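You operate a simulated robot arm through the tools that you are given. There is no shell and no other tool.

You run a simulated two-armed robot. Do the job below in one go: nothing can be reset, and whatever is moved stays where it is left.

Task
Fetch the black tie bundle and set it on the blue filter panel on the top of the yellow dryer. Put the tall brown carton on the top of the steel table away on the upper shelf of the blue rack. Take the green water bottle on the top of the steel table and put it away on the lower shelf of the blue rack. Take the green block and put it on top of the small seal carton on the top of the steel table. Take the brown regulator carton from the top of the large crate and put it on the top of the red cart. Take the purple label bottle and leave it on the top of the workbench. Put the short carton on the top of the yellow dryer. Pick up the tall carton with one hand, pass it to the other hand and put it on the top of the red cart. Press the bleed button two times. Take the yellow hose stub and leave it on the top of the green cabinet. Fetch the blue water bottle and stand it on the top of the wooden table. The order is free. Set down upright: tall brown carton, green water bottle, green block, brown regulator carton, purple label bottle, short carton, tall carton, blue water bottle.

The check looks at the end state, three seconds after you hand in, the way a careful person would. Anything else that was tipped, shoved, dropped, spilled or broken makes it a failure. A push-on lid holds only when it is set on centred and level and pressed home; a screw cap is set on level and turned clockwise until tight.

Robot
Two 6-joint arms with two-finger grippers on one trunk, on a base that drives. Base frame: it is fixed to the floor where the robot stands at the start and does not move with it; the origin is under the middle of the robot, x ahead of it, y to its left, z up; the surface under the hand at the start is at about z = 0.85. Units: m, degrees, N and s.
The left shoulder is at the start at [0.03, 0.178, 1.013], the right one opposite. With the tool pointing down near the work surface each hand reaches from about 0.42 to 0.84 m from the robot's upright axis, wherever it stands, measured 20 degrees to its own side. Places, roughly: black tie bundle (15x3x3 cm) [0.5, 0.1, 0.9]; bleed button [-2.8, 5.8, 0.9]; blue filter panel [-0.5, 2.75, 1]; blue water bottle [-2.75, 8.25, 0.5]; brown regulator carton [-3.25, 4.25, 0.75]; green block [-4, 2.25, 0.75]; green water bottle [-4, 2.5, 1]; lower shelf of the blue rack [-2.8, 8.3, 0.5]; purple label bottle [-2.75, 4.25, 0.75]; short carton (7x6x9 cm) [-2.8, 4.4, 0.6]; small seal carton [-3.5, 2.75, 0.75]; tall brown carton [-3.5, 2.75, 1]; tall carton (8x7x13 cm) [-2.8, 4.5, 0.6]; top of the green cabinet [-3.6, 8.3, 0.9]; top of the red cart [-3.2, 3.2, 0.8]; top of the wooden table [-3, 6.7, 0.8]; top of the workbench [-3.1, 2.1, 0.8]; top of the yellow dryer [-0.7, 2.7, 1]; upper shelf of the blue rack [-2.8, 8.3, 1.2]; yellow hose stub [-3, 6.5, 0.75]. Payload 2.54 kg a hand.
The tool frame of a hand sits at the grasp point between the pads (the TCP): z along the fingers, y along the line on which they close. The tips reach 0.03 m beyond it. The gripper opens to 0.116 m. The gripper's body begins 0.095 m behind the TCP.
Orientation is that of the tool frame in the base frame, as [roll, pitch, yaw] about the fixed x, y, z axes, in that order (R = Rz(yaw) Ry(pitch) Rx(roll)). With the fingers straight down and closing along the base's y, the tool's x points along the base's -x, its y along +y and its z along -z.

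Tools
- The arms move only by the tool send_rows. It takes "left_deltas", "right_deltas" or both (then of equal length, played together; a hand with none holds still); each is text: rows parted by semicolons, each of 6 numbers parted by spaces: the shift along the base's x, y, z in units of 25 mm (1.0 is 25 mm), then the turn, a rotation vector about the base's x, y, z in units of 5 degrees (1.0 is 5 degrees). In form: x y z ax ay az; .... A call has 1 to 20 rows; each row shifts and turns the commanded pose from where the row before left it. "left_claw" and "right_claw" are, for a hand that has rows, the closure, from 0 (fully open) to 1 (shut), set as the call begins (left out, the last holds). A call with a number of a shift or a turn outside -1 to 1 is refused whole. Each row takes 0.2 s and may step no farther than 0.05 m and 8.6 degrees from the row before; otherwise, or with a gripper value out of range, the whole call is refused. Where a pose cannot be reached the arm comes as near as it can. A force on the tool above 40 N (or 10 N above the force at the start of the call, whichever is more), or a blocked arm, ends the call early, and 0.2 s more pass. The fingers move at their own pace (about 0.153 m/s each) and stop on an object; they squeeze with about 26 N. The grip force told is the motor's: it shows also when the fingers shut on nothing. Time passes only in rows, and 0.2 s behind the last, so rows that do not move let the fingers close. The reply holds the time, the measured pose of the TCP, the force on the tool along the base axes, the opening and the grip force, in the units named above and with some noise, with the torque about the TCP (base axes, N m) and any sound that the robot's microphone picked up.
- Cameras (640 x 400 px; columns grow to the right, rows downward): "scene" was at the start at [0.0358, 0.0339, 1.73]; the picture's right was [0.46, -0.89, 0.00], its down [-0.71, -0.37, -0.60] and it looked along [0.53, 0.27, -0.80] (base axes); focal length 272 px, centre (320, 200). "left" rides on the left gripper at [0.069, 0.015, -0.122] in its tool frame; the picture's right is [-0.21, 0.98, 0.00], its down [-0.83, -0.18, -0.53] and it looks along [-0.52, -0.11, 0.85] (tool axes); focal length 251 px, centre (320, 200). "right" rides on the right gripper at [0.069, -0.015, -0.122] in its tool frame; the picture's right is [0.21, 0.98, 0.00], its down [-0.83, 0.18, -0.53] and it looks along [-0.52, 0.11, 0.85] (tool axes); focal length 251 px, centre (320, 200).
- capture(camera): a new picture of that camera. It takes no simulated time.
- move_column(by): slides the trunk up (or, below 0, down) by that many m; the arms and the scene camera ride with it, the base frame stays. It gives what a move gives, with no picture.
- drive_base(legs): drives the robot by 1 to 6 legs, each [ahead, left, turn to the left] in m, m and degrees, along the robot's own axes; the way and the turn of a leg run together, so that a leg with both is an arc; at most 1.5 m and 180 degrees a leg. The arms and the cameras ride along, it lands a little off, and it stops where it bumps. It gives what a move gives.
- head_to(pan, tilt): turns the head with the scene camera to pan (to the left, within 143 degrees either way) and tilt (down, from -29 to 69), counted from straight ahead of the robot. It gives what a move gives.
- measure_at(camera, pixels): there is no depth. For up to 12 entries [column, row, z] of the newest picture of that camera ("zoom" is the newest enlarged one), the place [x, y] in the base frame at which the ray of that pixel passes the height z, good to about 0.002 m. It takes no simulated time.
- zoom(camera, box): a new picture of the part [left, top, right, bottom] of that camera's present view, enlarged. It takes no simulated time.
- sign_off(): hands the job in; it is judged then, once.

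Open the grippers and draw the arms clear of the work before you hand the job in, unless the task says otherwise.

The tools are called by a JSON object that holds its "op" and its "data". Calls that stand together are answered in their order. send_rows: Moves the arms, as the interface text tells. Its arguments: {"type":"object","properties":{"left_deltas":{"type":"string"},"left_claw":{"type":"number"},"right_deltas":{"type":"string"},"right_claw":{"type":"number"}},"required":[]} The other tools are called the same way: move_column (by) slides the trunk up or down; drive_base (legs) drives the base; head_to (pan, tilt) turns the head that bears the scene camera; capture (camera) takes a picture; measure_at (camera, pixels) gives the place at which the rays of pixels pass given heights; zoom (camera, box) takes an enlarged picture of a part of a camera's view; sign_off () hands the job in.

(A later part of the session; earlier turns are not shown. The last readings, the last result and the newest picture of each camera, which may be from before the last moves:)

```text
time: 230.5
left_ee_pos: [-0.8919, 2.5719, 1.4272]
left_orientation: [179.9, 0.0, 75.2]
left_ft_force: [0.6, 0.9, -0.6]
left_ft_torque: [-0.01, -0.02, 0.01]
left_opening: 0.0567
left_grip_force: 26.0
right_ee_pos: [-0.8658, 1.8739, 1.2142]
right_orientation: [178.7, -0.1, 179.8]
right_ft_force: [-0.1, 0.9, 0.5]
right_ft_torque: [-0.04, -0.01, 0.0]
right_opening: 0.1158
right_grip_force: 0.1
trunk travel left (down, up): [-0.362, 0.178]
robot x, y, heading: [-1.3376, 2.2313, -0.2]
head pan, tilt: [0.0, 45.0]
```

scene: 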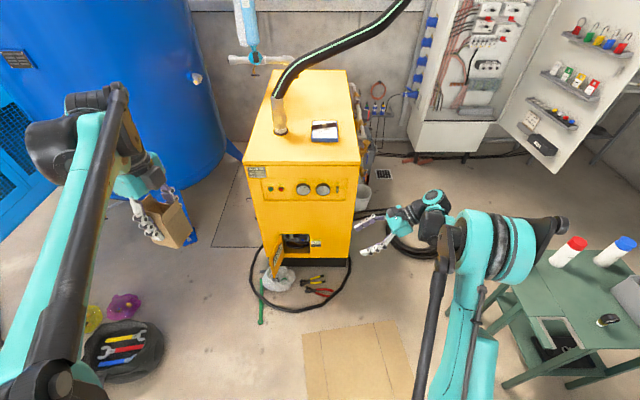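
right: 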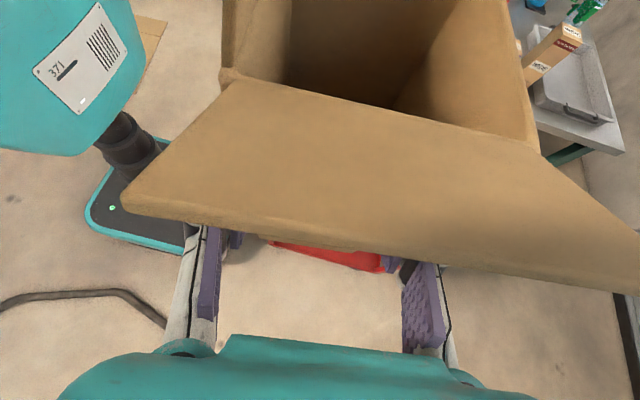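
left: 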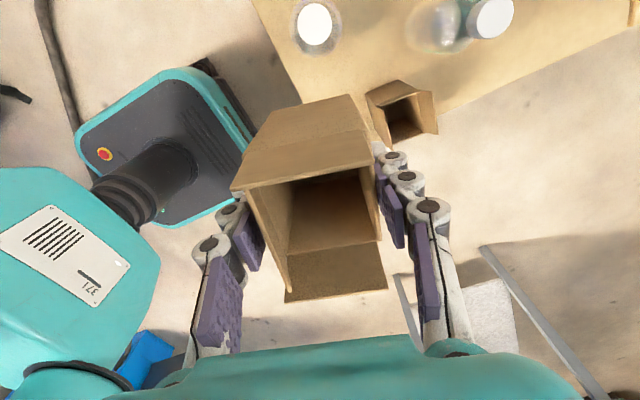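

I'm at (-1.34, 2.23). I'll bring the short carton over the dryer's front part at about (-0.81, 2.70), ahead of the panel.

{"op": "send_rows", "data": {"left_deltas": "0.36 0.58 -0.9 0 0 0; 0.36 0.58 -0.9 0 0 0; 0.36 0.58 -0.9 0 0 0; 0.36 0.58 -0.9 0 0 0; 0.36 0.58 -0.9 0 0 0; 0.36 0.58 -0.9 0 0 0; 0.36 0.58 -0.9 0 0 0; 0.36 0.58 -0.9 0 0 0; 0.36 0.58 -0.9 0 0 0; 0 0 0 0 0 0"}}

{"op": "head_to", "data": {"pan": 35, "tilt": 45}}

{"op": "capture", "data": {"camera": "scene"}}

{"op": "capture", "data": {"camera": "left"}}

```text
time: 232.7
left_ee_pos: [-0.8105, 2.7014, 1.2272]
left_orientation: [-180.0, 0.0, 75.1]
left_ft_force: [-0.7, 0.4, 0.1]
left_ft_torque: [0.0, -0.02, 0.01]
left_opening: 0.0565
left_grip_force: 26.1
right_ee_pos: [-0.8679, 1.8728, 1.2146]
right_orientation: [178.6, -0.1, 179.8]
right_ft_force: [-0.3, 0.2, 0.3]
right_ft_torque: [0.03, -0.02, -0.02]
right_opening: 0.1159
right_grip_force: 0.0
trunk travel left (down, up): [-0.362, 0.178]
robot x, y, heading: [-1.3357, 2.2343, -0.2]
head pan, tilt: [0.0, 45.0]
```

```text
time: 233.7
left_ee_pos: [-0.8112, 2.7021, 1.2285]
left_orientation: [-180.0, 0.1, 75.2]
left_ft_force: [-0.8, -0.2, -1.0]
left_ft_torque: [0.0, -0.01, -0.02]
left_opening: 0.0565
left_grip_force: 26.2
right_ee_pos: [-0.8665, 1.8723, 1.2148]
right_orientation: [178.8, 0.0, 179.9]
right_ft_force: [-0.1, -0.6, 0.3]
right_ft_torque: [-0.01, -0.03, -0.02]
right_opening: 0.116
right_grip_force: 0.1
trunk travel left (down, up): [-0.362, 0.178]
robot x, y, heading: [-1.3394, 2.2377, -0.4]
head pan, tilt: [35.0, 45.0]
```

```text
taken
```

scene: 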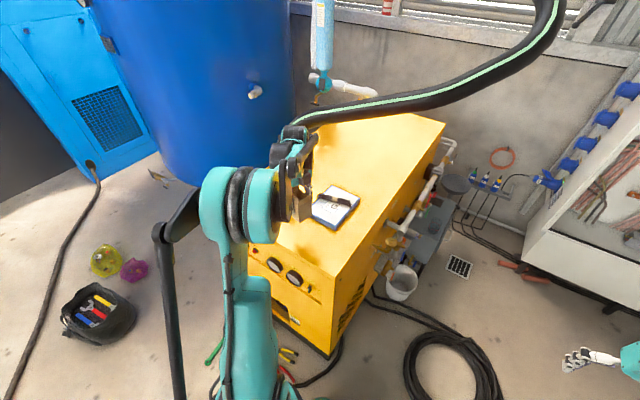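

```text
taken
```

left: 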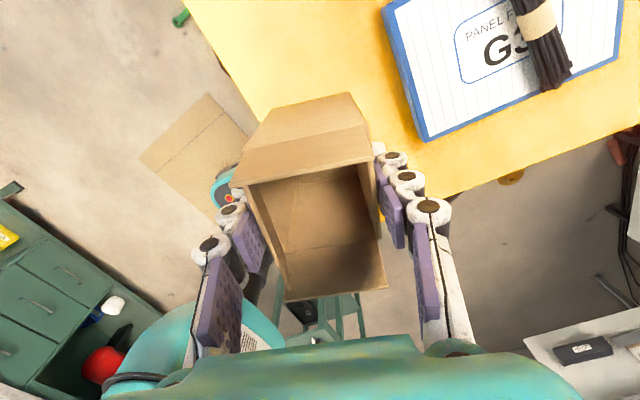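

I'll verify the dryer's front edge position under the carton with the left camera.

{"op": "measure_at", "data": {"camera": "left", "pixels": [[222, 60, 1.035], [240, 95, 1.035], [427, 140, 1.055], [384, 10, 1.055], [400, 205, 1.035]]}}

```text
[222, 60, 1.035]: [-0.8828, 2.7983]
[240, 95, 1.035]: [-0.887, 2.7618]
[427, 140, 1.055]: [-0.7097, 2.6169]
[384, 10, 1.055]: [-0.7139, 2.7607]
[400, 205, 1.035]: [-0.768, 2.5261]
```

Front edge is at x≈-0.885, so I'll shift 1 cm inward and go down.

{"op": "send_rows", "data": {"left_deltas": "0.09 0 -0.92 0 0 0; 0.09 0 -0.92 0 0 0; 0.09 0 -0.92 0 0 0; 0.09 0 -0.92 0 0 0; 0.09 0 -0.92 0 0 0; 0 0 0 0 0 0"}}

{"op": "send_rows", "data": {"left_deltas": "0 0 -0.12 0 0 0; 0 0 -0.12 0 0 0; 0 0 -0.12 0 0 0"}}

```text
time: 235.1
left_ee_pos: [-0.7996, 2.7016, 1.1107]
left_orientation: [180.0, 0.0, 75.3]
left_ft_force: [0.5, -0.2, 0.1]
left_ft_torque: [0.01, -0.02, 0.0]
left_opening: 0.0568
left_grip_force: 26.2
right_ee_pos: [-0.867, 1.8721, 1.2144]
right_orientation: [178.6, -0.2, 179.8]
right_ft_force: [-0.6, -0.4, -0.4]
right_ft_torque: [-0.02, -0.04, -0.01]
right_opening: 0.1162
right_grip_force: 0.1
trunk travel left (down, up): [-0.362, 0.178]
robot x, y, heading: [-1.338, 2.2334, -0.4]
head pan, tilt: [35.0, 45.0]
```

```text
time: 235.9
left_ee_pos: [-0.799, 2.7033, 1.1011]
left_orientation: [180.0, 0.0, 75.3]
left_ft_force: [0.4, 0.0, -0.6]
left_ft_torque: [0.01, 0.01, 0.0]
left_opening: 0.0567
left_grip_force: 26.0
right_ee_pos: [-0.8664, 1.8728, 1.2143]
right_orientation: [178.7, -0.1, 179.9]
right_ft_force: [0.1, 0.0, -0.7]
right_ft_torque: [0.01, -0.03, -0.01]
right_opening: 0.1161
right_grip_force: 0.1
trunk travel left (down, up): [-0.362, 0.178]
robot x, y, heading: [-1.3356, 2.2333, -0.4]
head pan, tilt: [35.0, 45.0]
```

No contact yet at z=1.101; I'll continue in 3 mm steps.

{"op": "send_rows", "data": {"left_deltas": "0 0 -0.12 0 0 0; 0 0 -0.12 0 0 0"}}

{"op": "send_rows", "data": {"left_deltas": "0 0 -0.12 0 0 0; 0 0 0 0 0 0"}}

{"op": "send_rows", "data": {"left_deltas": "0 0 -0.12 0 0 0; 0 0 0 0 0 0"}}

```text
time: 236.5
left_ee_pos: [-0.8003, 2.7033, 1.0964]
left_orientation: [179.9, -0.1, 75.3]
left_ft_force: [4.7, 3.9, 25.3]
left_ft_torque: [0.14, -0.2, 0.02]
left_opening: 0.057
left_grip_force: 25.5
right_ee_pos: [-0.8681, 1.8715, 1.2162]
right_orientation: [178.6, 0.0, 179.7]
right_ft_force: [-0.1, -0.7, -0.2]
right_ft_torque: [0.07, 0.0, 0.0]
right_opening: 0.1157
right_grip_force: 0.1
trunk travel left (down, up): [-0.362, 0.178]
robot x, y, heading: [-1.3392, 2.2354, -0.5]
head pan, tilt: [35.0, 45.0]
```

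```text
time: 237.1
left_ee_pos: [-0.8005, 2.7004, 1.0929]
left_orientation: [180.0, 0.0, 75.2]
left_ft_force: [5.3, 2.6, 24.0]
left_ft_torque: [-0.01, -0.13, -0.01]
left_opening: 0.0568
left_grip_force: 26.0
right_ee_pos: [-0.8676, 1.8715, 1.215]
right_orientation: [178.6, 0.0, 179.7]
right_ft_force: [-0.6, -0.3, -0.1]
right_ft_torque: [0.05, 0.01, 0.0]
right_opening: 0.116
right_grip_force: 0.1
trunk travel left (down, up): [-0.362, 0.178]
robot x, y, heading: [-1.338, 2.234, -0.4]
head pan, tilt: [35.0, 45.0]
```

```text
time: 237.7
left_ee_pos: [-0.8023, 2.701, 1.0911]
left_orientation: [180.0, -0.1, 75.2]
left_ft_force: [4.3, -1.2, 22.9]
left_ft_torque: [-0.1, -0.15, -0.04]
left_opening: 0.0567
left_grip_force: 26.3
right_ee_pos: [-0.8679, 1.8705, 1.2135]
right_orientation: [178.6, 0.0, 179.7]
right_ft_force: [0.0, 0.9, -0.2]
right_ft_torque: [0.0, -0.04, -0.01]
right_opening: 0.1159
right_grip_force: 0.0
trunk travel left (down, up): [-0.362, 0.178]
robot x, y, heading: [-1.3382, 2.2336, -0.4]
head pan, tilt: [35.0, 45.0]
```

The carton sits on the dryer. I'll relieve the pressure and open the left hand.

{"op": "send_rows", "data": {"left_deltas": "0 0 0.1 0 0 0; 0 0 0 0 0 0"}}

{"op": "send_rows", "data": {"left_deltas": "0 0 0 0 0 0; 0 0 0 0 0 0; 0 0 0 0 0 0", "left_claw": 0.25}}

{"op": "send_rows", "data": {"left_deltas": "0 0 0.6 0 0 0; 0 0 1 0 0 0; 0 0 1 0 0 0; 0 0 1 0 0 0; 0 0 1 0 0 0; 0 0 1 0 0 0; -0.5 -0.7 1 0 0 0; -0.5 -0.7 1 0 0 0; -0.5 -0.7 1 0 0 0; -0.5 -0.7 0.5 0 0 0; -0.5 -0.7 0 0 0 0; -0.5 -0.7 0 0 0 0; 0 0 0 0 0 0"}}

{"op": "capture", "data": {"camera": "scene"}}

{"op": "capture", "data": {"camera": "left"}}

```text
time: 238.3
left_ee_pos: [-0.8018, 2.7041, 1.0912]
left_orientation: [-180.0, 0.0, 75.3]
left_ft_force: [-0.2, 0.5, -0.3]
left_ft_torque: [-0.01, -0.03, -0.02]
left_opening: 0.0568
left_grip_force: 26.2
right_ee_pos: [-0.8671, 1.8723, 1.2148]
right_orientation: [178.7, -0.1, 179.8]
right_ft_force: [0.0, -0.7, -0.1]
right_ft_torque: [0.01, -0.01, 0.02]
right_opening: 0.1163
right_grip_force: 0.1
trunk travel left (down, up): [-0.362, 0.178]
robot x, y, heading: [-1.3381, 2.233, -0.0]
head pan, tilt: [35.0, 45.0]
```

```text
time: 239.1
left_ee_pos: [-0.8002, 2.7017, 1.0912]
left_orientation: [-180.0, 0.1, 75.2]
left_ft_force: [0.3, 0.1, -0.1]
left_ft_torque: [0.0, -0.01, 0.02]
left_opening: 0.0866
left_grip_force: 0.1
right_ee_pos: [-0.8661, 1.8733, 1.2154]
right_orientation: [178.7, -0.1, 179.8]
right_ft_force: [-0.3, 0.3, -0.2]
right_ft_torque: [0.0, 0.0, 0.02]
right_opening: 0.1158
right_grip_force: 0.0
trunk travel left (down, up): [-0.362, 0.178]
robot x, y, heading: [-1.3385, 2.2355, -0.1]
head pan, tilt: [35.0, 45.0]
```

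```text
time: 241.9
left_ee_pos: [-0.874, 2.5969, 1.319]
left_orientation: [-180.0, 0.0, 75.2]
left_ft_force: [0.5, 0.4, -0.4]
left_ft_torque: [-0.02, 0.02, -0.02]
left_opening: 0.0871
left_grip_force: 0.2
right_ee_pos: [-0.8663, 1.8723, 1.2151]
right_orientation: [178.7, -0.1, 179.9]
right_ft_force: [-1.1, -0.2, 0.1]
right_ft_torque: [-0.02, -0.02, -0.01]
right_opening: 0.1159
right_grip_force: 0.0
trunk travel left (down, up): [-0.362, 0.178]
robot x, y, heading: [-1.339, 2.2338, -0.1]
head pan, tilt: [35.0, 45.0]
```

```text
taken
```

scene: 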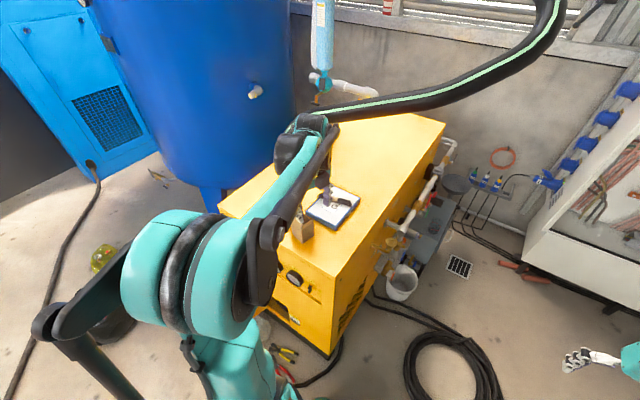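

```text
taken
```

left: 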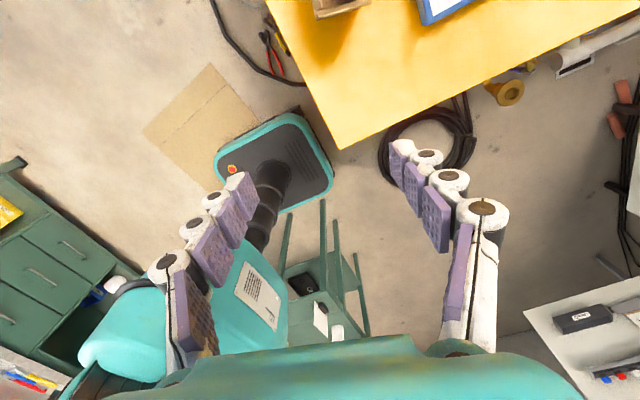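

The carton is on the dryer; I'll pull the left hand fully clear and look at the result.

{"op": "send_rows", "data": {"left_deltas": "-0.3 -0.9 0 0 0 0.6; -0.3 -0.9 0 0 0 0.6; -0.3 -0.9 0 0 0 0.6; -0.3 -0.9 0 0 0 0.6; -0.3 -0.9 0 0 0 0.6; -0.3 -0.9 0 0 0 0; -0.3 -0.9 0 0 0 0; 0 0 0 0 0 0", "left_claw": 0}}

{"op": "zoom", "data": {"camera": "scene", "box": [230, 130, 390, 250]}}

```text
time: 243.7
left_ee_pos: [-0.9265, 2.4403, 1.3208]
left_orientation: [179.9, 0.0, 90.3]
left_ft_force: [0.1, 0.5, -0.5]
left_ft_torque: [-0.04, 0.03, -0.01]
left_opening: 0.116
left_grip_force: 0.0
right_ee_pos: [-0.8656, 1.8725, 1.2151]
right_orientation: [178.7, -0.2, 179.8]
right_ft_force: [-0.6, 0.9, 0.1]
right_ft_torque: [0.0, 0.0, 0.01]
right_opening: 0.1159
right_grip_force: 0.1
trunk travel left (down, up): [-0.362, 0.178]
robot x, y, heading: [-1.3357, 2.2367, -0.2]
head pan, tilt: [35.0, 45.0]
```

```text
3.33 times, centred on (310, 190) of scene
```

zoom: 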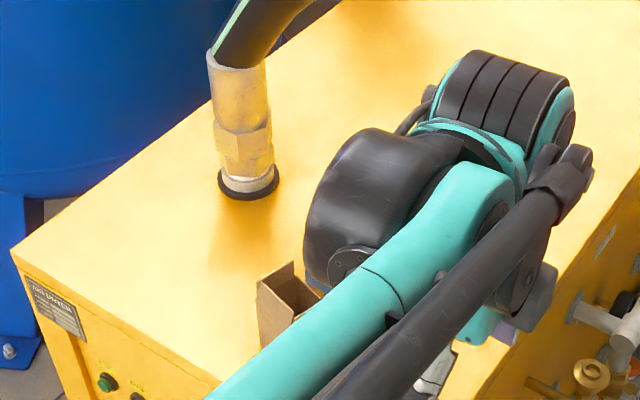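

Done there. I'll drive back to the crate (back, left 2.2 m, then turn around).

{"op": "drive_base", "data": {"legs": [[-0.76, 0, 0.2], [0, 1.1, 0], [0, 1.1, 0], [0, 0, 180]]}}

{"op": "move_column", "data": {"by": -0.29}}

{"op": "head_to", "data": {"pan": 0, "tilt": 45}}

{"op": "capture", "data": {"camera": "scene"}}

```text
time: 265.9
left_ee_pos: [-2.5116, 4.1863, 1.3218]
left_orientation: [180.0, 0.0, -85.1]
left_ft_force: [0.4, 0.4, 0.3]
left_ft_torque: [-0.02, -0.03, 0.0]
left_opening: 0.116
left_grip_force: 0.1
right_ee_pos: [-2.6171, 4.7466, 1.2157]
right_orientation: [178.7, -0.1, 4.5]
right_ft_force: [-0.2, -0.4, 0.0]
right_ft_torque: [0.02, -0.01, 0.01]
right_opening: 0.1161
right_grip_force: 0.1
trunk travel left (down, up): [-0.362, 0.178]
robot x, y, heading: [-2.1198, 4.4267, -175.7]
head pan, tilt: [35.0, 45.0]
```

```text
time: 268.8
left_ee_pos: [-2.5113, 4.1867, 1.0316]
left_orientation: [-180.0, -0.1, -85.1]
left_ft_force: [0.0, 0.8, -0.5]
left_ft_torque: [-0.02, -0.01, 0.0]
left_opening: 0.1159
left_grip_force: 0.1
right_ee_pos: [-2.617, 4.7472, 0.9256]
right_orientation: [178.8, -0.1, 4.5]
right_ft_force: [0.2, 0.5, 1.0]
right_ft_torque: [0.01, -0.01, 0.0]
right_opening: 0.116
right_grip_force: 0.1
trunk travel left (down, up): [-0.072, 0.468]
robot x, y, heading: [-2.1183, 4.4246, -175.7]
head pan, tilt: [35.0, 45.0]
```

```text
time: 269.8
left_ee_pos: [-2.5103, 4.1859, 1.0321]
left_orientation: [-180.0, 0.0, -85.1]
left_ft_force: [0.8, 0.7, -0.2]
left_ft_torque: [0.01, -0.01, 0.02]
left_opening: 0.1157
left_grip_force: 0.0
right_ee_pos: [-2.6167, 4.7469, 0.926]
right_orientation: [178.7, -0.1, 4.6]
right_ft_force: [0.5, -0.4, -0.7]
right_ft_torque: [-0.02, -0.01, -0.01]
right_opening: 0.1159
right_grip_force: 0.1
trunk travel left (down, up): [-0.072, 0.468]
robot x, y, heading: [-2.1174, 4.424, -175.6]
head pan, tilt: [0.0, 45.0]
```

```text
taken
```

scene: 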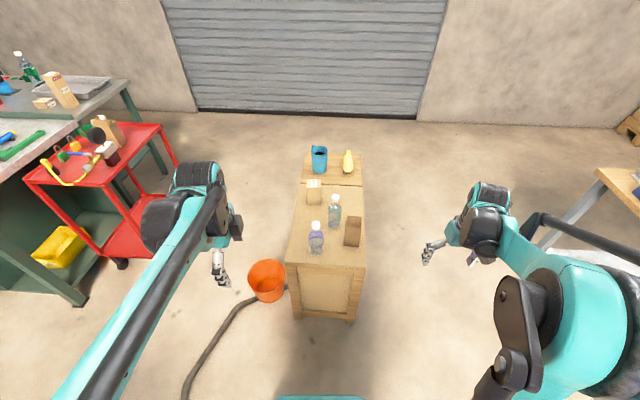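

Heading is 4° off; I'll correct it while driving closer to x≈-2.38.

{"op": "drive_base", "data": {"legs": [[0.26, 0.0, -4.3]]}}

{"op": "capture", "data": {"camera": "scene"}}

{"op": "zoom", "data": {"camera": "scene", "box": [250, 170, 410, 330]}}

```text
time: 271.7
left_ee_pos: [-2.7829, 4.2062, 1.0317]
left_orientation: [180.0, 0.0, -89.3]
left_ft_force: [-0.1, -0.3, -0.3]
left_ft_torque: [0.01, -0.02, 0.0]
left_opening: 0.1159
left_grip_force: 0.0
right_ee_pos: [-2.8477, 4.7733, 0.9239]
right_orientation: [178.6, -0.2, 0.2]
right_ft_force: [-1.0, -0.2, -0.5]
right_ft_torque: [0.02, -0.02, 0.0]
right_opening: 0.116
right_grip_force: 0.1
trunk travel left (down, up): [-0.072, 0.468]
robot x, y, heading: [-2.3748, 4.4147, -179.8]
head pan, tilt: [0.0, 45.0]
```

```text
taken
```

scene: 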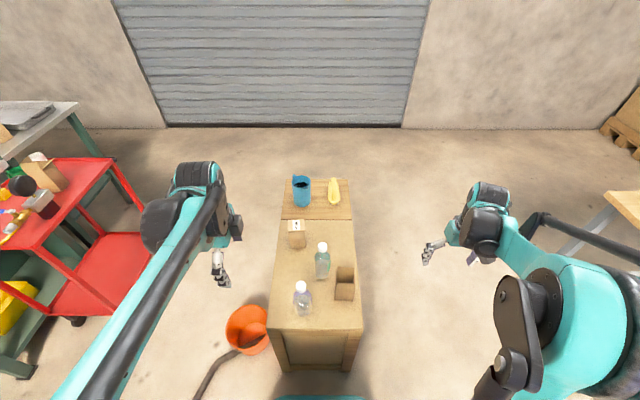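

```text
2.50 times, centred on (330, 250) of scene
```

zoom: 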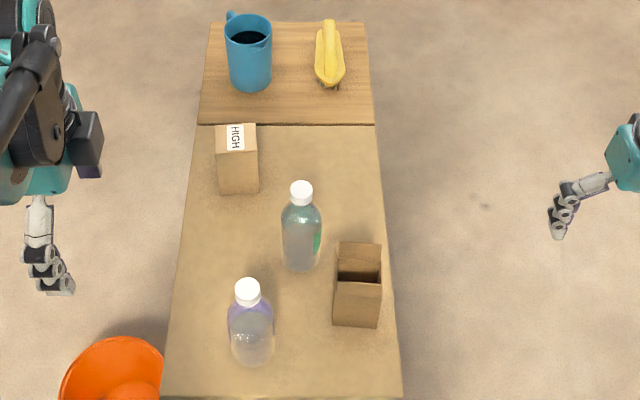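

I'll measure the purple bottle, regulator carton and neighbours from here.

{"op": "measure_at", "data": {"camera": "zoom", "pixels": [[253, 366, 0.597], [247, 284, 0.775], [229, 345, 0.63], [274, 345, 0.63], [221, 195, 0.597], [258, 191, 0.597], [217, 131, 0.69], [256, 127, 0.69], [217, 152, 0.69], [256, 150, 0.69], [301, 272, 0.597], [301, 186, 0.775]]}}

```text
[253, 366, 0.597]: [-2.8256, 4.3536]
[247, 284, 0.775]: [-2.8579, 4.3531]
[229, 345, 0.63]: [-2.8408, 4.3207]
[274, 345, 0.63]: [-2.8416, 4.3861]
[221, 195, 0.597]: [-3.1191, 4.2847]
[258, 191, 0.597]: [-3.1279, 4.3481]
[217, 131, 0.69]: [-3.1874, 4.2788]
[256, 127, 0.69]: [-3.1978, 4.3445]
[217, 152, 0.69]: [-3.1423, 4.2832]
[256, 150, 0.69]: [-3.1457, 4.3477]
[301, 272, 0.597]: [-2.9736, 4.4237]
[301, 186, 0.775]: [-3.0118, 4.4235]
```

Purple bottle centre is (-2.858, 4.353), top z≈0.775; regulator carton centre about (-3.145, 4.315), 12 cm tall. I'll bring the left hand above the purple bottle.

{"op": "send_rows", "data": {"left_deltas": "-0.43 0.84 -0.7 0 0 0; -0.43 0.84 -0.7 0 0 0; -0.43 0.84 -0.7 0 0 0; -0.43 0.84 -0.7 0 0 0; -0.43 0.84 -0.7 0 0 0; -0.43 0.84 -0.7 0 0 0; -0.43 0.84 -0.7 0 0 0; 0 0 0 0 0 0", "left_claw": 0.1}}

{"op": "capture", "data": {"camera": "left"}}

```text
time: 273.5
left_ee_pos: [-2.8575, 4.3548, 0.9106]
left_orientation: [180.0, -0.1, -89.5]
left_ft_force: [0.3, 0.0, 0.7]
left_ft_torque: [0.01, 0.03, 0.0]
left_opening: 0.1046
left_grip_force: 0.1
right_ee_pos: [-2.8464, 4.773, 0.9247]
right_orientation: [178.7, -0.2, 0.2]
right_ft_force: [0.0, 0.4, -0.6]
right_ft_torque: [0.01, 0.01, 0.02]
right_opening: 0.1158
right_grip_force: 0.2
trunk travel left (down, up): [-0.072, 0.468]
robot x, y, heading: [-2.3763, 4.4159, -180.2]
head pan, tilt: [0.0, 45.0]
```

```text
taken
```

left: 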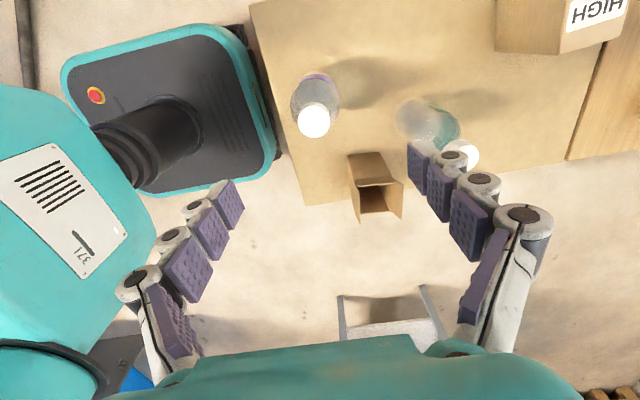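

I'll check the cap position (314, 120) in the left view.

{"op": "measure_at", "data": {"camera": "left", "pixels": [[314, 121, 0.775], [314, 121, 0.765], [316, 75, 0.6], [446, 152, 0.775]]}}

```text
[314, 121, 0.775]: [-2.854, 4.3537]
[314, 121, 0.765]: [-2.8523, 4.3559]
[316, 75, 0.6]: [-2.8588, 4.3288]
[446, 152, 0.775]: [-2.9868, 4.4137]
```

Aligned. I'll descend to TCP z≈0.692 and close on the bottle body.

{"op": "send_rows", "data": {"left_deltas": "0 0 -0.971 0 0 0; 0 0 -0.971 0 0 0; 0 0 -0.971 0 0 0; 0 0 -0.971 0 0 0; 0 0 -0.971 0 0 0; 0 0 -0.971 0 0 0; 0 0 -0.971 0 0 0; 0 0 -0.971 0 0 0; 0 0 -0.971 0 0 0; 0 0 0 0 0 0"}}

{"op": "zoom", "data": {"camera": "scene", "box": [260, 210, 380, 330]}}

{"op": "send_rows", "data": {"left_deltas": "0 0 0 0 0 0; 0 0 0 0 0 0; 0 0 0 0 0 0; 0 0 0 0 0 0", "left_claw": 1}}

{"op": "capture", "data": {"camera": "left"}}

```text
time: 275.7
left_ee_pos: [-2.8585, 4.3534, 0.6903]
left_orientation: [180.0, 0.0, -89.4]
left_ft_force: [0.7, -0.4, 0.9]
left_ft_torque: [0.01, 0.03, -0.01]
left_opening: 0.1044
left_grip_force: 0.1
right_ee_pos: [-2.8476, 4.7719, 0.9247]
right_orientation: [178.7, -0.1, 0.1]
right_ft_force: [1.1, -0.3, -1.1]
right_ft_torque: [-0.02, -0.03, 0.01]
right_opening: 0.116
right_grip_force: 0.0
trunk travel left (down, up): [-0.072, 0.468]
robot x, y, heading: [-2.3745, 4.4148, -179.9]
head pan, tilt: [0.0, 45.0]
```

```text
3.33 times, centred on (320, 270) of scene
```

zoom: 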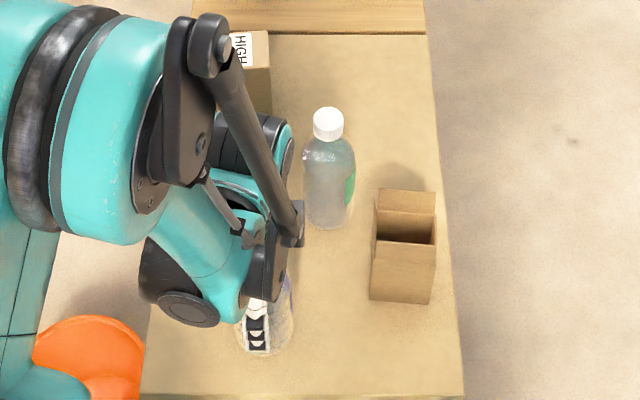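

```text
time: 276.7
left_ee_pos: [-2.8572, 4.3528, 0.6893]
left_orientation: [180.0, 0.0, -89.4]
left_ft_force: [0.5, 0.4, 3.6]
left_ft_torque: [-0.01, 0.15, 0.0]
left_opening: 0.062
left_grip_force: 26.2
right_ee_pos: [-2.847, 4.7739, 0.9257]
right_orientation: [178.7, -0.2, 0.3]
right_ft_force: [0.4, 1.2, 0.3]
right_ft_torque: [0.0, -0.01, 0.03]
right_opening: 0.116
right_grip_force: 0.0
trunk travel left (down, up): [-0.072, 0.468]
robot x, y, heading: [-2.3767, 4.4144, -180.1]
head pan, tilt: [0.0, 45.0]
```

```text
taken
```

left: 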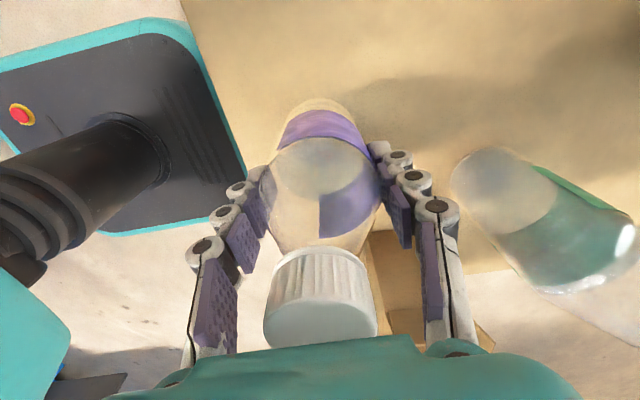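

The bottle is gripped (opening 0.062). I'll lift it slowly a few centimetres and check that it doesn't slip.

{"op": "send_rows", "data": {"left_deltas": "0 0 0.3 0 0 0; 0 0 0.3 0 0 0; 0 0 0.4 0 0 0; 0 0 0.4 0 0 0; 0 0 0 0 0 0"}}

{"op": "capture", "data": {"camera": "left"}}

{"op": "zoom", "data": {"camera": "scene", "box": [260, 210, 380, 330]}}

```text
time: 277.9
left_ee_pos: [-2.8596, 4.3525, 0.7249]
left_orientation: [-180.0, 0.0, -89.4]
left_ft_force: [-0.9, -0.6, -2.3]
left_ft_torque: [-0.02, 0.05, -0.04]
left_opening: 0.0622
left_grip_force: 26.0
right_ee_pos: [-2.8467, 4.7729, 0.9245]
right_orientation: [178.7, 0.0, 0.2]
right_ft_force: [0.6, 0.7, 0.1]
right_ft_torque: [-0.02, 0.02, -0.01]
right_opening: 0.1158
right_grip_force: 0.0
trunk travel left (down, up): [-0.072, 0.468]
robot x, y, heading: [-2.377, 4.4141, -179.7]
head pan, tilt: [0.0, 45.0]
```

```text
taken
```

left: 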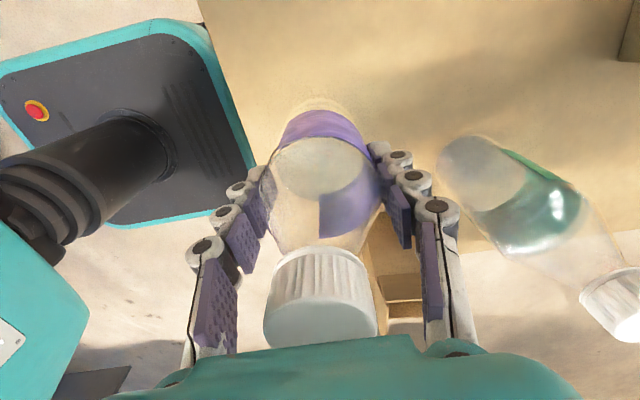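

```text
3.33 times, centred on (320, 270) of scene
```

zoom: 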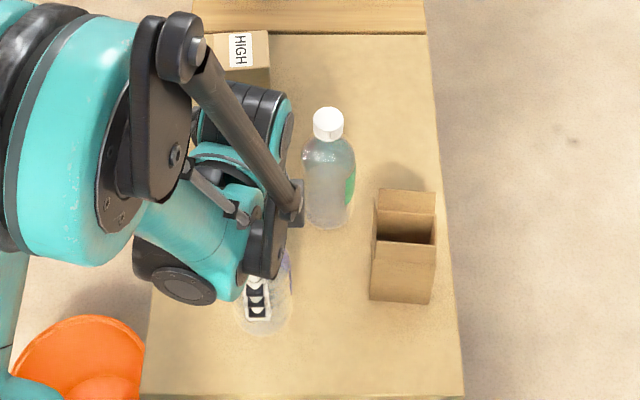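

The bottle holds firmly. I'll lift it well clear and pull it back to the left, then shift the base closer for the regulator carton.

{"op": "send_rows", "data": {"left_deltas": "0 0 1 0 0 0; 0 0 1 0 0 0; 0 0 1 0 0 0; 0 0 1 0 0 0; 0 0 1 0 0 0; 0 0 1 0 0 0; 0 0 1 0 0 0; 0 0 1 0 0 0; 0 0 1 0 0 0; 0 0 1 0 0 0; 0 0 1 0 0 0; 0.5 -0.8 1 0 0 0; 0.5 -0.8 0.5 0 0 0; 0.5 -0.8 0 0 0 0; 0.5 -0.8 0 0 0 0; 0.5 -0.8 0 0 0 0; 0 0 0 0 0 0"}}

{"op": "drive_base", "data": {"legs": [[0.05, 0.1, 0]]}}

{"op": "capture", "data": {"camera": "scene"}}

```text
time: 281.5
left_ee_pos: [-2.7966, 4.2529, 1.0395]
left_orientation: [-180.0, 0.0, -89.4]
left_ft_force: [0.1, 0.3, -2.7]
left_ft_torque: [0.01, -0.03, 0.01]
left_opening: 0.0623
left_grip_force: 26.1
right_ee_pos: [-2.849, 4.7729, 0.9246]
right_orientation: [178.8, -0.2, 0.1]
right_ft_force: [-0.3, 0.5, -0.3]
right_ft_torque: [-0.02, 0.01, -0.01]
right_opening: 0.1159
right_grip_force: 0.0
trunk travel left (down, up): [-0.072, 0.468]
robot x, y, heading: [-2.3754, 4.4137, -180.0]
head pan, tilt: [0.0, 45.0]
```

```text
time: 282.7
left_ee_pos: [-2.8468, 4.1511, 1.04]
left_orientation: [180.0, 0.1, -89.2]
left_ft_force: [-0.2, -0.4, -3.8]
left_ft_torque: [0.08, 0.0, -0.01]
left_opening: 0.0622
left_grip_force: 26.3
right_ee_pos: [-2.8985, 4.6694, 0.9255]
right_orientation: [178.6, -0.1, 0.3]
right_ft_force: [0.3, -0.6, 0.4]
right_ft_torque: [0.07, -0.02, -0.01]
right_opening: 0.1164
right_grip_force: 0.0
trunk travel left (down, up): [-0.072, 0.468]
robot x, y, heading: [-2.4237, 4.3112, -179.8]
head pan, tilt: [0.0, 45.0]
```

```text
taken
```

scene: 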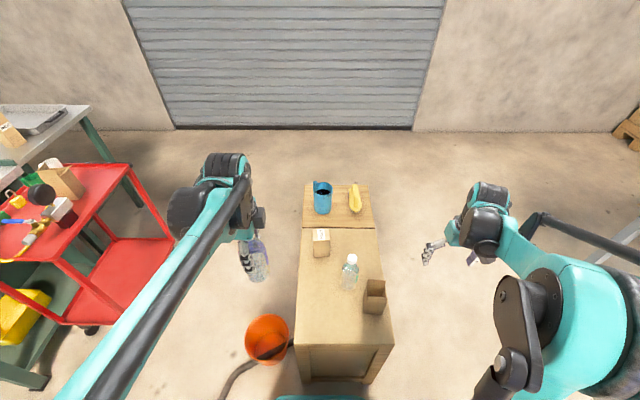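

I'll bring the right hand over the regulator carton, staying above the green bottle's cap.

{"op": "send_rows", "data": {"right_deltas": "-0.657 -0.944 0.05 0 0 0; -0.657 -0.944 0.05 0 0 0; -0.657 -0.944 0.05 0 0 0; -0.657 -0.944 0.05 0 0 0; -0.657 -0.944 0.05 0 0 0; -0.657 -0.944 0.05 0 0 0; -0.657 -0.944 0.05 0 0 0; -0.657 -0.944 0.05 0 0 0; -0.657 -0.944 0.05 0 0 0; -0.657 -0.944 0.05 0 0 0; -0.657 -0.944 0.05 0 0 0; -0.657 -0.944 0.05 0 0 0; -0.657 -0.944 0.05 0 0 0; -0.657 -0.944 0.05 0 0 0; -0.657 -0.944 0.05 0 0 0; 0 0 0 0 0 0", "right_claw": 0.1}}

{"op": "capture", "data": {"camera": "right"}}

{"op": "capture", "data": {"camera": "scene"}}

```text
time: 286.1
left_ee_pos: [-2.846, 4.1512, 1.0402]
left_orientation: [179.9, -0.1, -89.4]
left_ft_force: [0.1, 0.4, -2.9]
left_ft_torque: [0.02, 0.03, 0.02]
left_opening: 0.062
left_grip_force: 25.9
right_ee_pos: [-3.1429, 4.3171, 0.9424]
right_orientation: [178.7, 0.0, 0.2]
right_ft_force: [-0.6, -0.2, 0.0]
right_ft_torque: [0.01, 0.0, 0.03]
right_opening: 0.1044
right_grip_force: 0.1
trunk travel left (down, up): [-0.072, 0.468]
robot x, y, heading: [-2.4242, 4.3146, -180.0]
head pan, tilt: [0.0, 45.0]
```

```text
taken
```

right: 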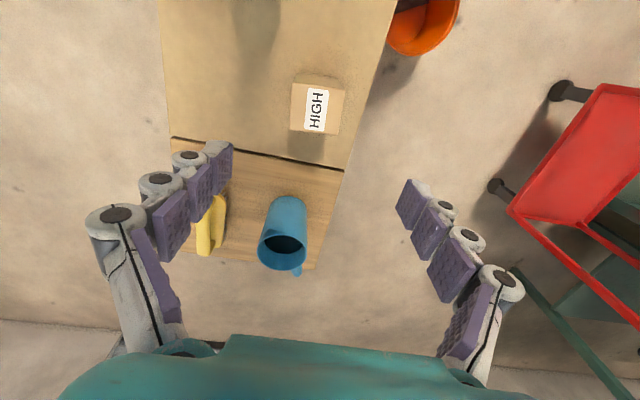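

```text
taken
```

scene: 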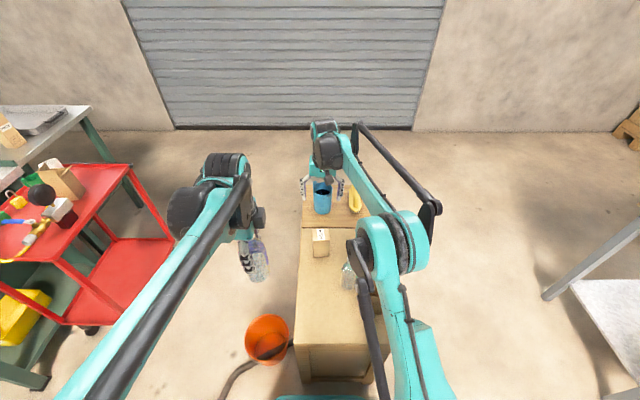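

I'll zoom the right view on the regulator carton's top to get its exact pose.

{"op": "zoom", "data": {"camera": "right", "box": [260, 50, 380, 160]}}

```text
3.64 times, centred on (320, 105) of right
```

zoom: 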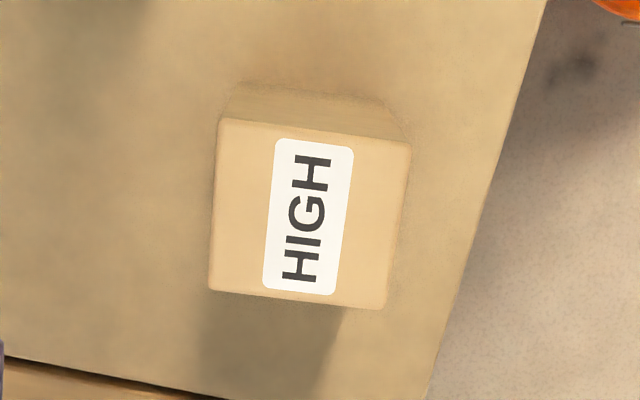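

{"op": "measure_at", "data": {"camera": "zoom", "pixels": [[219, 120, 0.717], [412, 145, 0.717], [388, 308, 0.717], [208, 290, 0.717], [219, 120, 0.7], [412, 145, 0.7], [388, 308, 0.7], [208, 290, 0.7], [233, 92, 0.6], [390, 103, 0.6]]}}

```text
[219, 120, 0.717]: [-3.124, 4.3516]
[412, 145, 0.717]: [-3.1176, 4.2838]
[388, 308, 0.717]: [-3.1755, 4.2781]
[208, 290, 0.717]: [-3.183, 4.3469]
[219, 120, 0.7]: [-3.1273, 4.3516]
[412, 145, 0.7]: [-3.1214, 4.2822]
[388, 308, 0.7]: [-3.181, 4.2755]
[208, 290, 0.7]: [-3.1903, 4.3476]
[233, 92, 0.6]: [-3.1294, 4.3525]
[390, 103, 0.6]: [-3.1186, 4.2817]
```

Carton centre (-3.150, 4.315), turned about 5°. I'll align, descend to z≈0.665 and close.

{"op": "send_rows", "data": {"right_deltas": "-0.14 -0.04 -0.925 0 0 0.52; -0.14 -0.04 -0.925 0 0 0.52; 0 0 -0.925 0 0 0; 0 0 -0.925 0 0 0; 0 0 -0.925 0 0 0; 0 0 -0.925 0 0 0; 0 0 -0.925 0 0 0; 0 0 -0.925 0 0 0; 0 0 -0.925 0 0 0; 0 0 -0.925 0 0 0; 0 0 -0.925 0 0 0; 0 0 -0.925 0 0 0; 0 0 0 0 0 0"}}

{"op": "capture", "data": {"camera": "right"}}

```text
time: 288.9
left_ee_pos: [-2.8468, 4.1516, 1.0402]
left_orientation: [180.0, -0.1, -89.3]
left_ft_force: [0.1, 0.6, -2.0]
left_ft_torque: [0.01, 0.0, 0.0]
left_opening: 0.062
left_grip_force: 25.9
right_ee_pos: [-3.1507, 4.3154, 0.6647]
right_orientation: [178.6, -0.2, 5.5]
right_ft_force: [0.1, 0.2, -0.4]
right_ft_torque: [0.01, -0.03, 0.0]
right_opening: 0.1045
right_grip_force: 0.0
trunk travel left (down, up): [-0.072, 0.468]
robot x, y, heading: [-2.427, 4.3127, -179.7]
head pan, tilt: [0.0, 45.0]
```

```text
taken
```

right: 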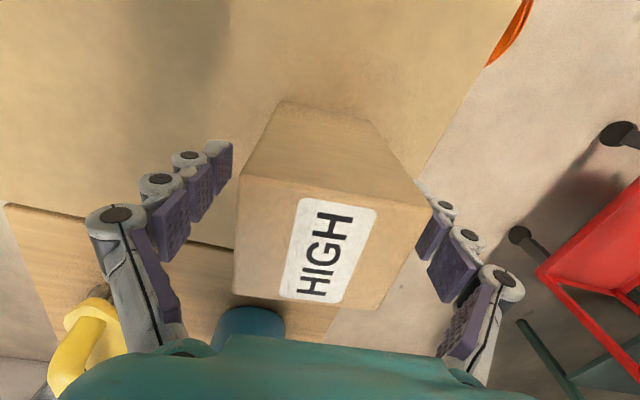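

The carton is between the fingers. I'll remove the 1.4° roll error, then close and lift.

{"op": "send_rows", "data": {"right_deltas": "0 0 0 0.28 0.03 0; 0 0 0 0 0 0"}}

{"op": "send_rows", "data": {"right_deltas": "0 0 0 0 0 0; 0 0 0 0 0 0; 0 0 0 0 0 0; 0 0 0 0 0 0", "right_claw": 1}}

{"op": "send_rows", "data": {"right_deltas": "0 0 0.4 0 0 0; 0 0 0.8 0 0 0; 0 0 1 0 0 0; 0 0 1 0 0 0; 0 0 1 0 0 0; 0 0 1 0 0 0; 0 0 1 0 0 0; 0 0 1 0 0 0; 0 0 1 0 0 0; 0 0 1 0 0 0; 0 0 1 0 0 0; 0 0 1 0 0 0; 0 0 0 0 0 0"}}

{"op": "capture", "data": {"camera": "right"}}

```text
time: 289.5
left_ee_pos: [-2.8456, 4.1507, 1.0405]
left_orientation: [-179.9, -0.1, -89.2]
left_ft_force: [0.4, -1.4, -2.2]
left_ft_torque: [0.0, 0.02, -0.01]
left_opening: 0.0618
left_grip_force: 26.0
right_ee_pos: [-3.1506, 4.316, 0.6651]
right_orientation: [-179.9, -0.2, 5.5]
right_ft_force: [-1.0, -0.5, 0.2]
right_ft_torque: [-0.02, 0.04, 0.01]
right_opening: 0.1041
right_grip_force: 0.1
trunk travel left (down, up): [-0.072, 0.468]
robot x, y, heading: [-2.4225, 4.3129, -179.9]
head pan, tilt: [0.0, 45.0]
```

```text
time: 290.5
left_ee_pos: [-2.8464, 4.1517, 1.0394]
left_orientation: [-179.9, 0.0, -89.4]
left_ft_force: [-0.3, -0.7, -3.0]
left_ft_torque: [-0.01, 0.02, 0.01]
left_opening: 0.062
left_grip_force: 26.0
right_ee_pos: [-3.1497, 4.3154, 0.6654]
right_orientation: [-179.9, 0.1, 5.5]
right_ft_force: [-1.9, -1.6, 6.1]
right_ft_torque: [-0.32, -0.1, -0.06]
right_opening: 0.0694
right_grip_force: 26.2
trunk travel left (down, up): [-0.072, 0.468]
robot x, y, heading: [-2.4243, 4.3132, -180.0]
head pan, tilt: [0.0, 45.0]
```

```text
time: 293.3
left_ee_pos: [-2.8458, 4.1509, 1.0397]
left_orientation: [180.0, 0.0, -89.2]
left_ft_force: [0.7, -0.4, -1.9]
left_ft_torque: [0.01, 0.01, 0.01]
left_opening: 0.0619
left_grip_force: 25.9
right_ee_pos: [-3.1497, 4.3157, 0.9451]
right_orientation: [-179.7, -0.1, 5.6]
right_ft_force: [-0.7, 0.2, -4.3]
right_ft_torque: [-0.01, -0.03, -0.01]
right_opening: 0.0693
right_grip_force: 26.2
trunk travel left (down, up): [-0.072, 0.468]
robot x, y, heading: [-2.4199, 4.3117, -179.6]
head pan, tilt: [0.0, 45.0]
```

```text
taken
```

right: 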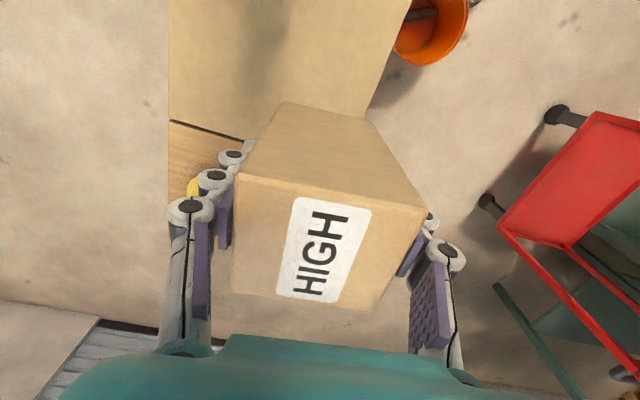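

Both items are held. I'll pull the right hand in a little, raise the trunk and go to the cart.

{"op": "send_rows", "data": {"right_deltas": "0.6 0.4 0.5 0 0 0; 0.6 0.4 0.5 0 0 0; 0.6 0.4 0.5 0 0 0; 0.6 0.4 0.5 0 0 0; 0.6 0.4 0.5 0 0 0; 0.6 0.4 0 0 0 0; 0.6 0.4 0 0 0 0; 0.6 0.4 0 0 0 0; 0.6 0.4 0 0 0 0; 0.6 0.4 0 0 0 0; 0 0 0 0 0 0"}}

{"op": "move_column", "data": {"by": 0.2}}

{"op": "drive_base", "data": {"legs": [[-0.32, 0, 0], [0, 1.0, 0]]}}

{"op": "head_to", "data": {"pan": 5, "tilt": 45}}

{"op": "capture", "data": {"camera": "scene"}}

```text
time: 295.7
left_ee_pos: [-2.847, 4.1513, 1.0393]
left_orientation: [-180.0, -0.1, -89.2]
left_ft_force: [-0.8, 0.5, -2.2]
left_ft_torque: [-0.04, 0.01, -0.03]
left_opening: 0.062
left_grip_force: 25.9
right_ee_pos: [-3.0003, 4.4155, 1.008]
right_orientation: [-179.9, -0.1, 5.5]
right_ft_force: [-0.3, -0.2, -4.8]
right_ft_torque: [0.0, -0.04, 0.03]
right_opening: 0.0696
right_grip_force: 26.0
trunk travel left (down, up): [-0.072, 0.468]
robot x, y, heading: [-2.4189, 4.3121, -179.4]
head pan, tilt: [0.0, 45.0]
```

```text
time: 297.8
left_ee_pos: [-2.8471, 4.1522, 1.2404]
left_orientation: [-180.0, 0.0, -89.3]
left_ft_force: [-0.7, -0.8, -2.6]
left_ft_torque: [0.0, 0.01, 0.05]
left_opening: 0.0619
left_grip_force: 26.3
right_ee_pos: [-3.0018, 4.4163, 1.209]
right_orientation: [-179.8, -0.1, 5.5]
right_ft_force: [-0.7, 0.5, -4.7]
right_ft_torque: [-0.01, -0.01, -0.02]
right_opening: 0.0695
right_grip_force: 26.1
trunk travel left (down, up): [-0.272, 0.268]
robot x, y, heading: [-2.4212, 4.3183, -179.8]
head pan, tilt: [0.0, 45.0]
```

```text
time: 304.7
left_ee_pos: [-2.5226, 3.1583, 1.239]
left_orientation: [-180.0, 0.0, -88.9]
left_ft_force: [-1.0, 0.3, -2.1]
left_ft_torque: [0.01, 0.01, 0.05]
left_opening: 0.0619
left_grip_force: 26.1
right_ee_pos: [-2.6791, 3.4225, 1.2072]
right_orientation: [-179.9, -0.1, 6.0]
right_ft_force: [0.0, -1.2, -5.3]
right_ft_torque: [0.0, -0.02, -0.03]
right_opening: 0.0694
right_grip_force: 26.2
trunk travel left (down, up): [-0.272, 0.268]
robot x, y, heading: [-2.1032, 3.3257, -179.3]
head pan, tilt: [0.0, 45.0]
```

```text
time: 305.4
left_ee_pos: [-2.5227, 3.1588, 1.24]
left_orientation: [179.9, 0.0, -88.8]
left_ft_force: [0.0, -0.1, -1.3]
left_ft_torque: [0.02, 0.02, 0.01]
left_opening: 0.062
left_grip_force: 25.5
right_ee_pos: [-2.6794, 3.4217, 1.2075]
right_orientation: [-179.9, -0.1, 6.0]
right_ft_force: [0.7, 0.3, -3.4]
right_ft_torque: [0.03, -0.03, -0.02]
right_opening: 0.0694
right_grip_force: 25.9
trunk travel left (down, up): [-0.272, 0.268]
robot x, y, heading: [-2.0991, 3.3248, -179.1]
head pan, tilt: [5.0, 45.0]
```

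```text
taken
```

scene: 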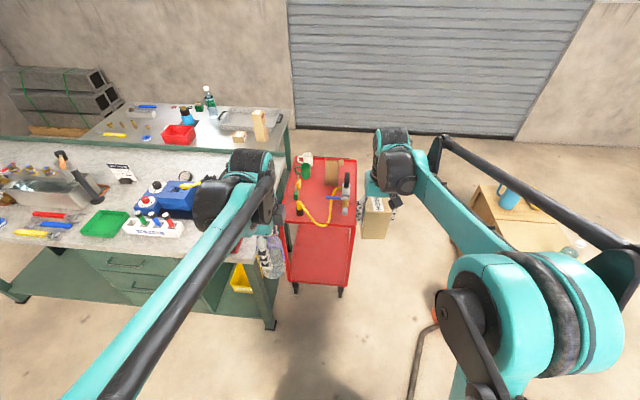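

I'll move the left hand with the bottle further left and up, then drive up to the cart.

{"op": "send_rows", "data": {"left_deltas": "0 -0.94 0.57 0 0 0; 0 -0.94 0.57 0 0 0; 0 -0.94 0.57 0 0 0; 0 -0.94 0.57 0 0 0; 0 -0.94 0.57 0 0 0; 0 -0.94 0.57 0 0 0; 0 -0.94 0.57 0 0 0"}}

{"op": "drive_base", "data": {"legs": [[0.45, 0, -0.8]]}}

{"op": "head_to", "data": {"pan": 8, "tilt": 55}}

{"op": "capture", "data": {"camera": "scene"}}

```text
time: 306.9
left_ee_pos: [-2.5214, 2.9934, 1.3388]
left_orientation: [-180.0, 0.0, -88.7]
left_ft_force: [0.3, 0.7, -1.8]
left_ft_torque: [0.0, -0.01, 0.0]
left_opening: 0.062
left_grip_force: 26.0
right_ee_pos: [-2.6802, 3.4216, 1.207]
right_orientation: [-180.0, -0.1, 6.0]
right_ft_force: [-0.3, -0.3, -4.7]
right_ft_torque: [-0.02, -0.02, -0.04]
right_opening: 0.0693
right_grip_force: 26.2
trunk travel left (down, up): [-0.272, 0.268]
robot x, y, heading: [-2.096, 3.3255, -179.3]
head pan, tilt: [5.0, 45.0]
```

```text
time: 309.7
left_ee_pos: [-2.9746, 2.9974, 1.3392]
left_orientation: [-179.9, 0.0, -89.7]
left_ft_force: [-0.1, 0.4, -1.7]
left_ft_torque: [-0.01, 0.0, -0.01]
left_opening: 0.0618
left_grip_force: 26.1
right_ee_pos: [-3.1245, 3.4273, 1.2076]
right_orientation: [-180.0, -0.1, 5.2]
right_ft_force: [0.1, 0.4, -4.1]
right_ft_torque: [0.01, 0.0, 0.03]
right_opening: 0.0696
right_grip_force: 25.7
trunk travel left (down, up): [-0.272, 0.268]
robot x, y, heading: [-2.5491, 3.323, 180.1]
head pan, tilt: [5.0, 45.0]
```

```text
time: 310.4
left_ee_pos: [-2.9748, 2.9978, 1.3384]
left_orientation: [-179.9, 0.1, -89.6]
left_ft_force: [0.2, -0.4, -2.3]
left_ft_torque: [0.02, 0.02, -0.01]
left_opening: 0.0618
left_grip_force: 26.6
right_ee_pos: [-3.1248, 3.4273, 1.2068]
right_orientation: [-179.9, -0.1, 5.3]
right_ft_force: [-0.5, -0.9, -4.4]
right_ft_torque: [0.0, 0.03, 0.02]
right_opening: 0.0695
right_grip_force: 26.0
trunk travel left (down, up): [-0.272, 0.268]
robot x, y, heading: [-2.5493, 3.3205, 179.8]
head pan, tilt: [8.0, 55.0]
```

```text
taken
```

scene: 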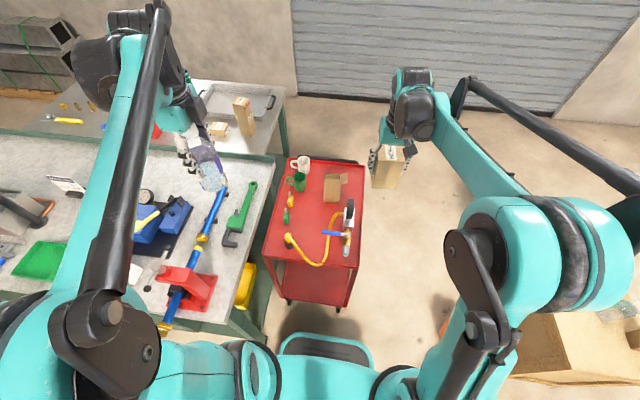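

I'll zoom in on the cart to confirm the free place for the regulator carton.

{"op": "zoom", "data": {"camera": "scene", "box": [255, 145, 385, 275]}}

{"op": "measure_at", "data": {"camera": "zoom", "pixels": [[290, 220, 0.79], [333, 175, 0.79], [375, 175, 0.79], [205, 180, 0.79], [200, 240, 0.79], [345, 230, 0.79], [325, 290, 0.79], [270, 200, 0.79]]}}

```text
3.08 times, centred on (320, 210) of scene
```

zoom: 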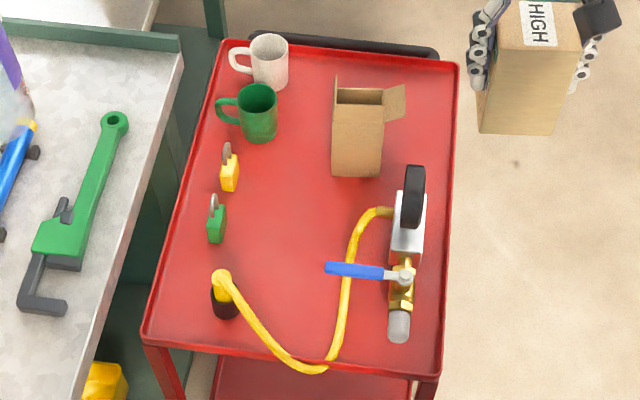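

```text
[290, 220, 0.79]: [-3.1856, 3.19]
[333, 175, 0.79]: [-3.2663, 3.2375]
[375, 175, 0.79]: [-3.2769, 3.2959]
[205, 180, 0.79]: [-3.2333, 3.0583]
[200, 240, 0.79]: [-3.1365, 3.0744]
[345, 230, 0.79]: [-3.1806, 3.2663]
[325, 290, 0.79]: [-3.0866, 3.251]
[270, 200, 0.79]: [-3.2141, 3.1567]
```

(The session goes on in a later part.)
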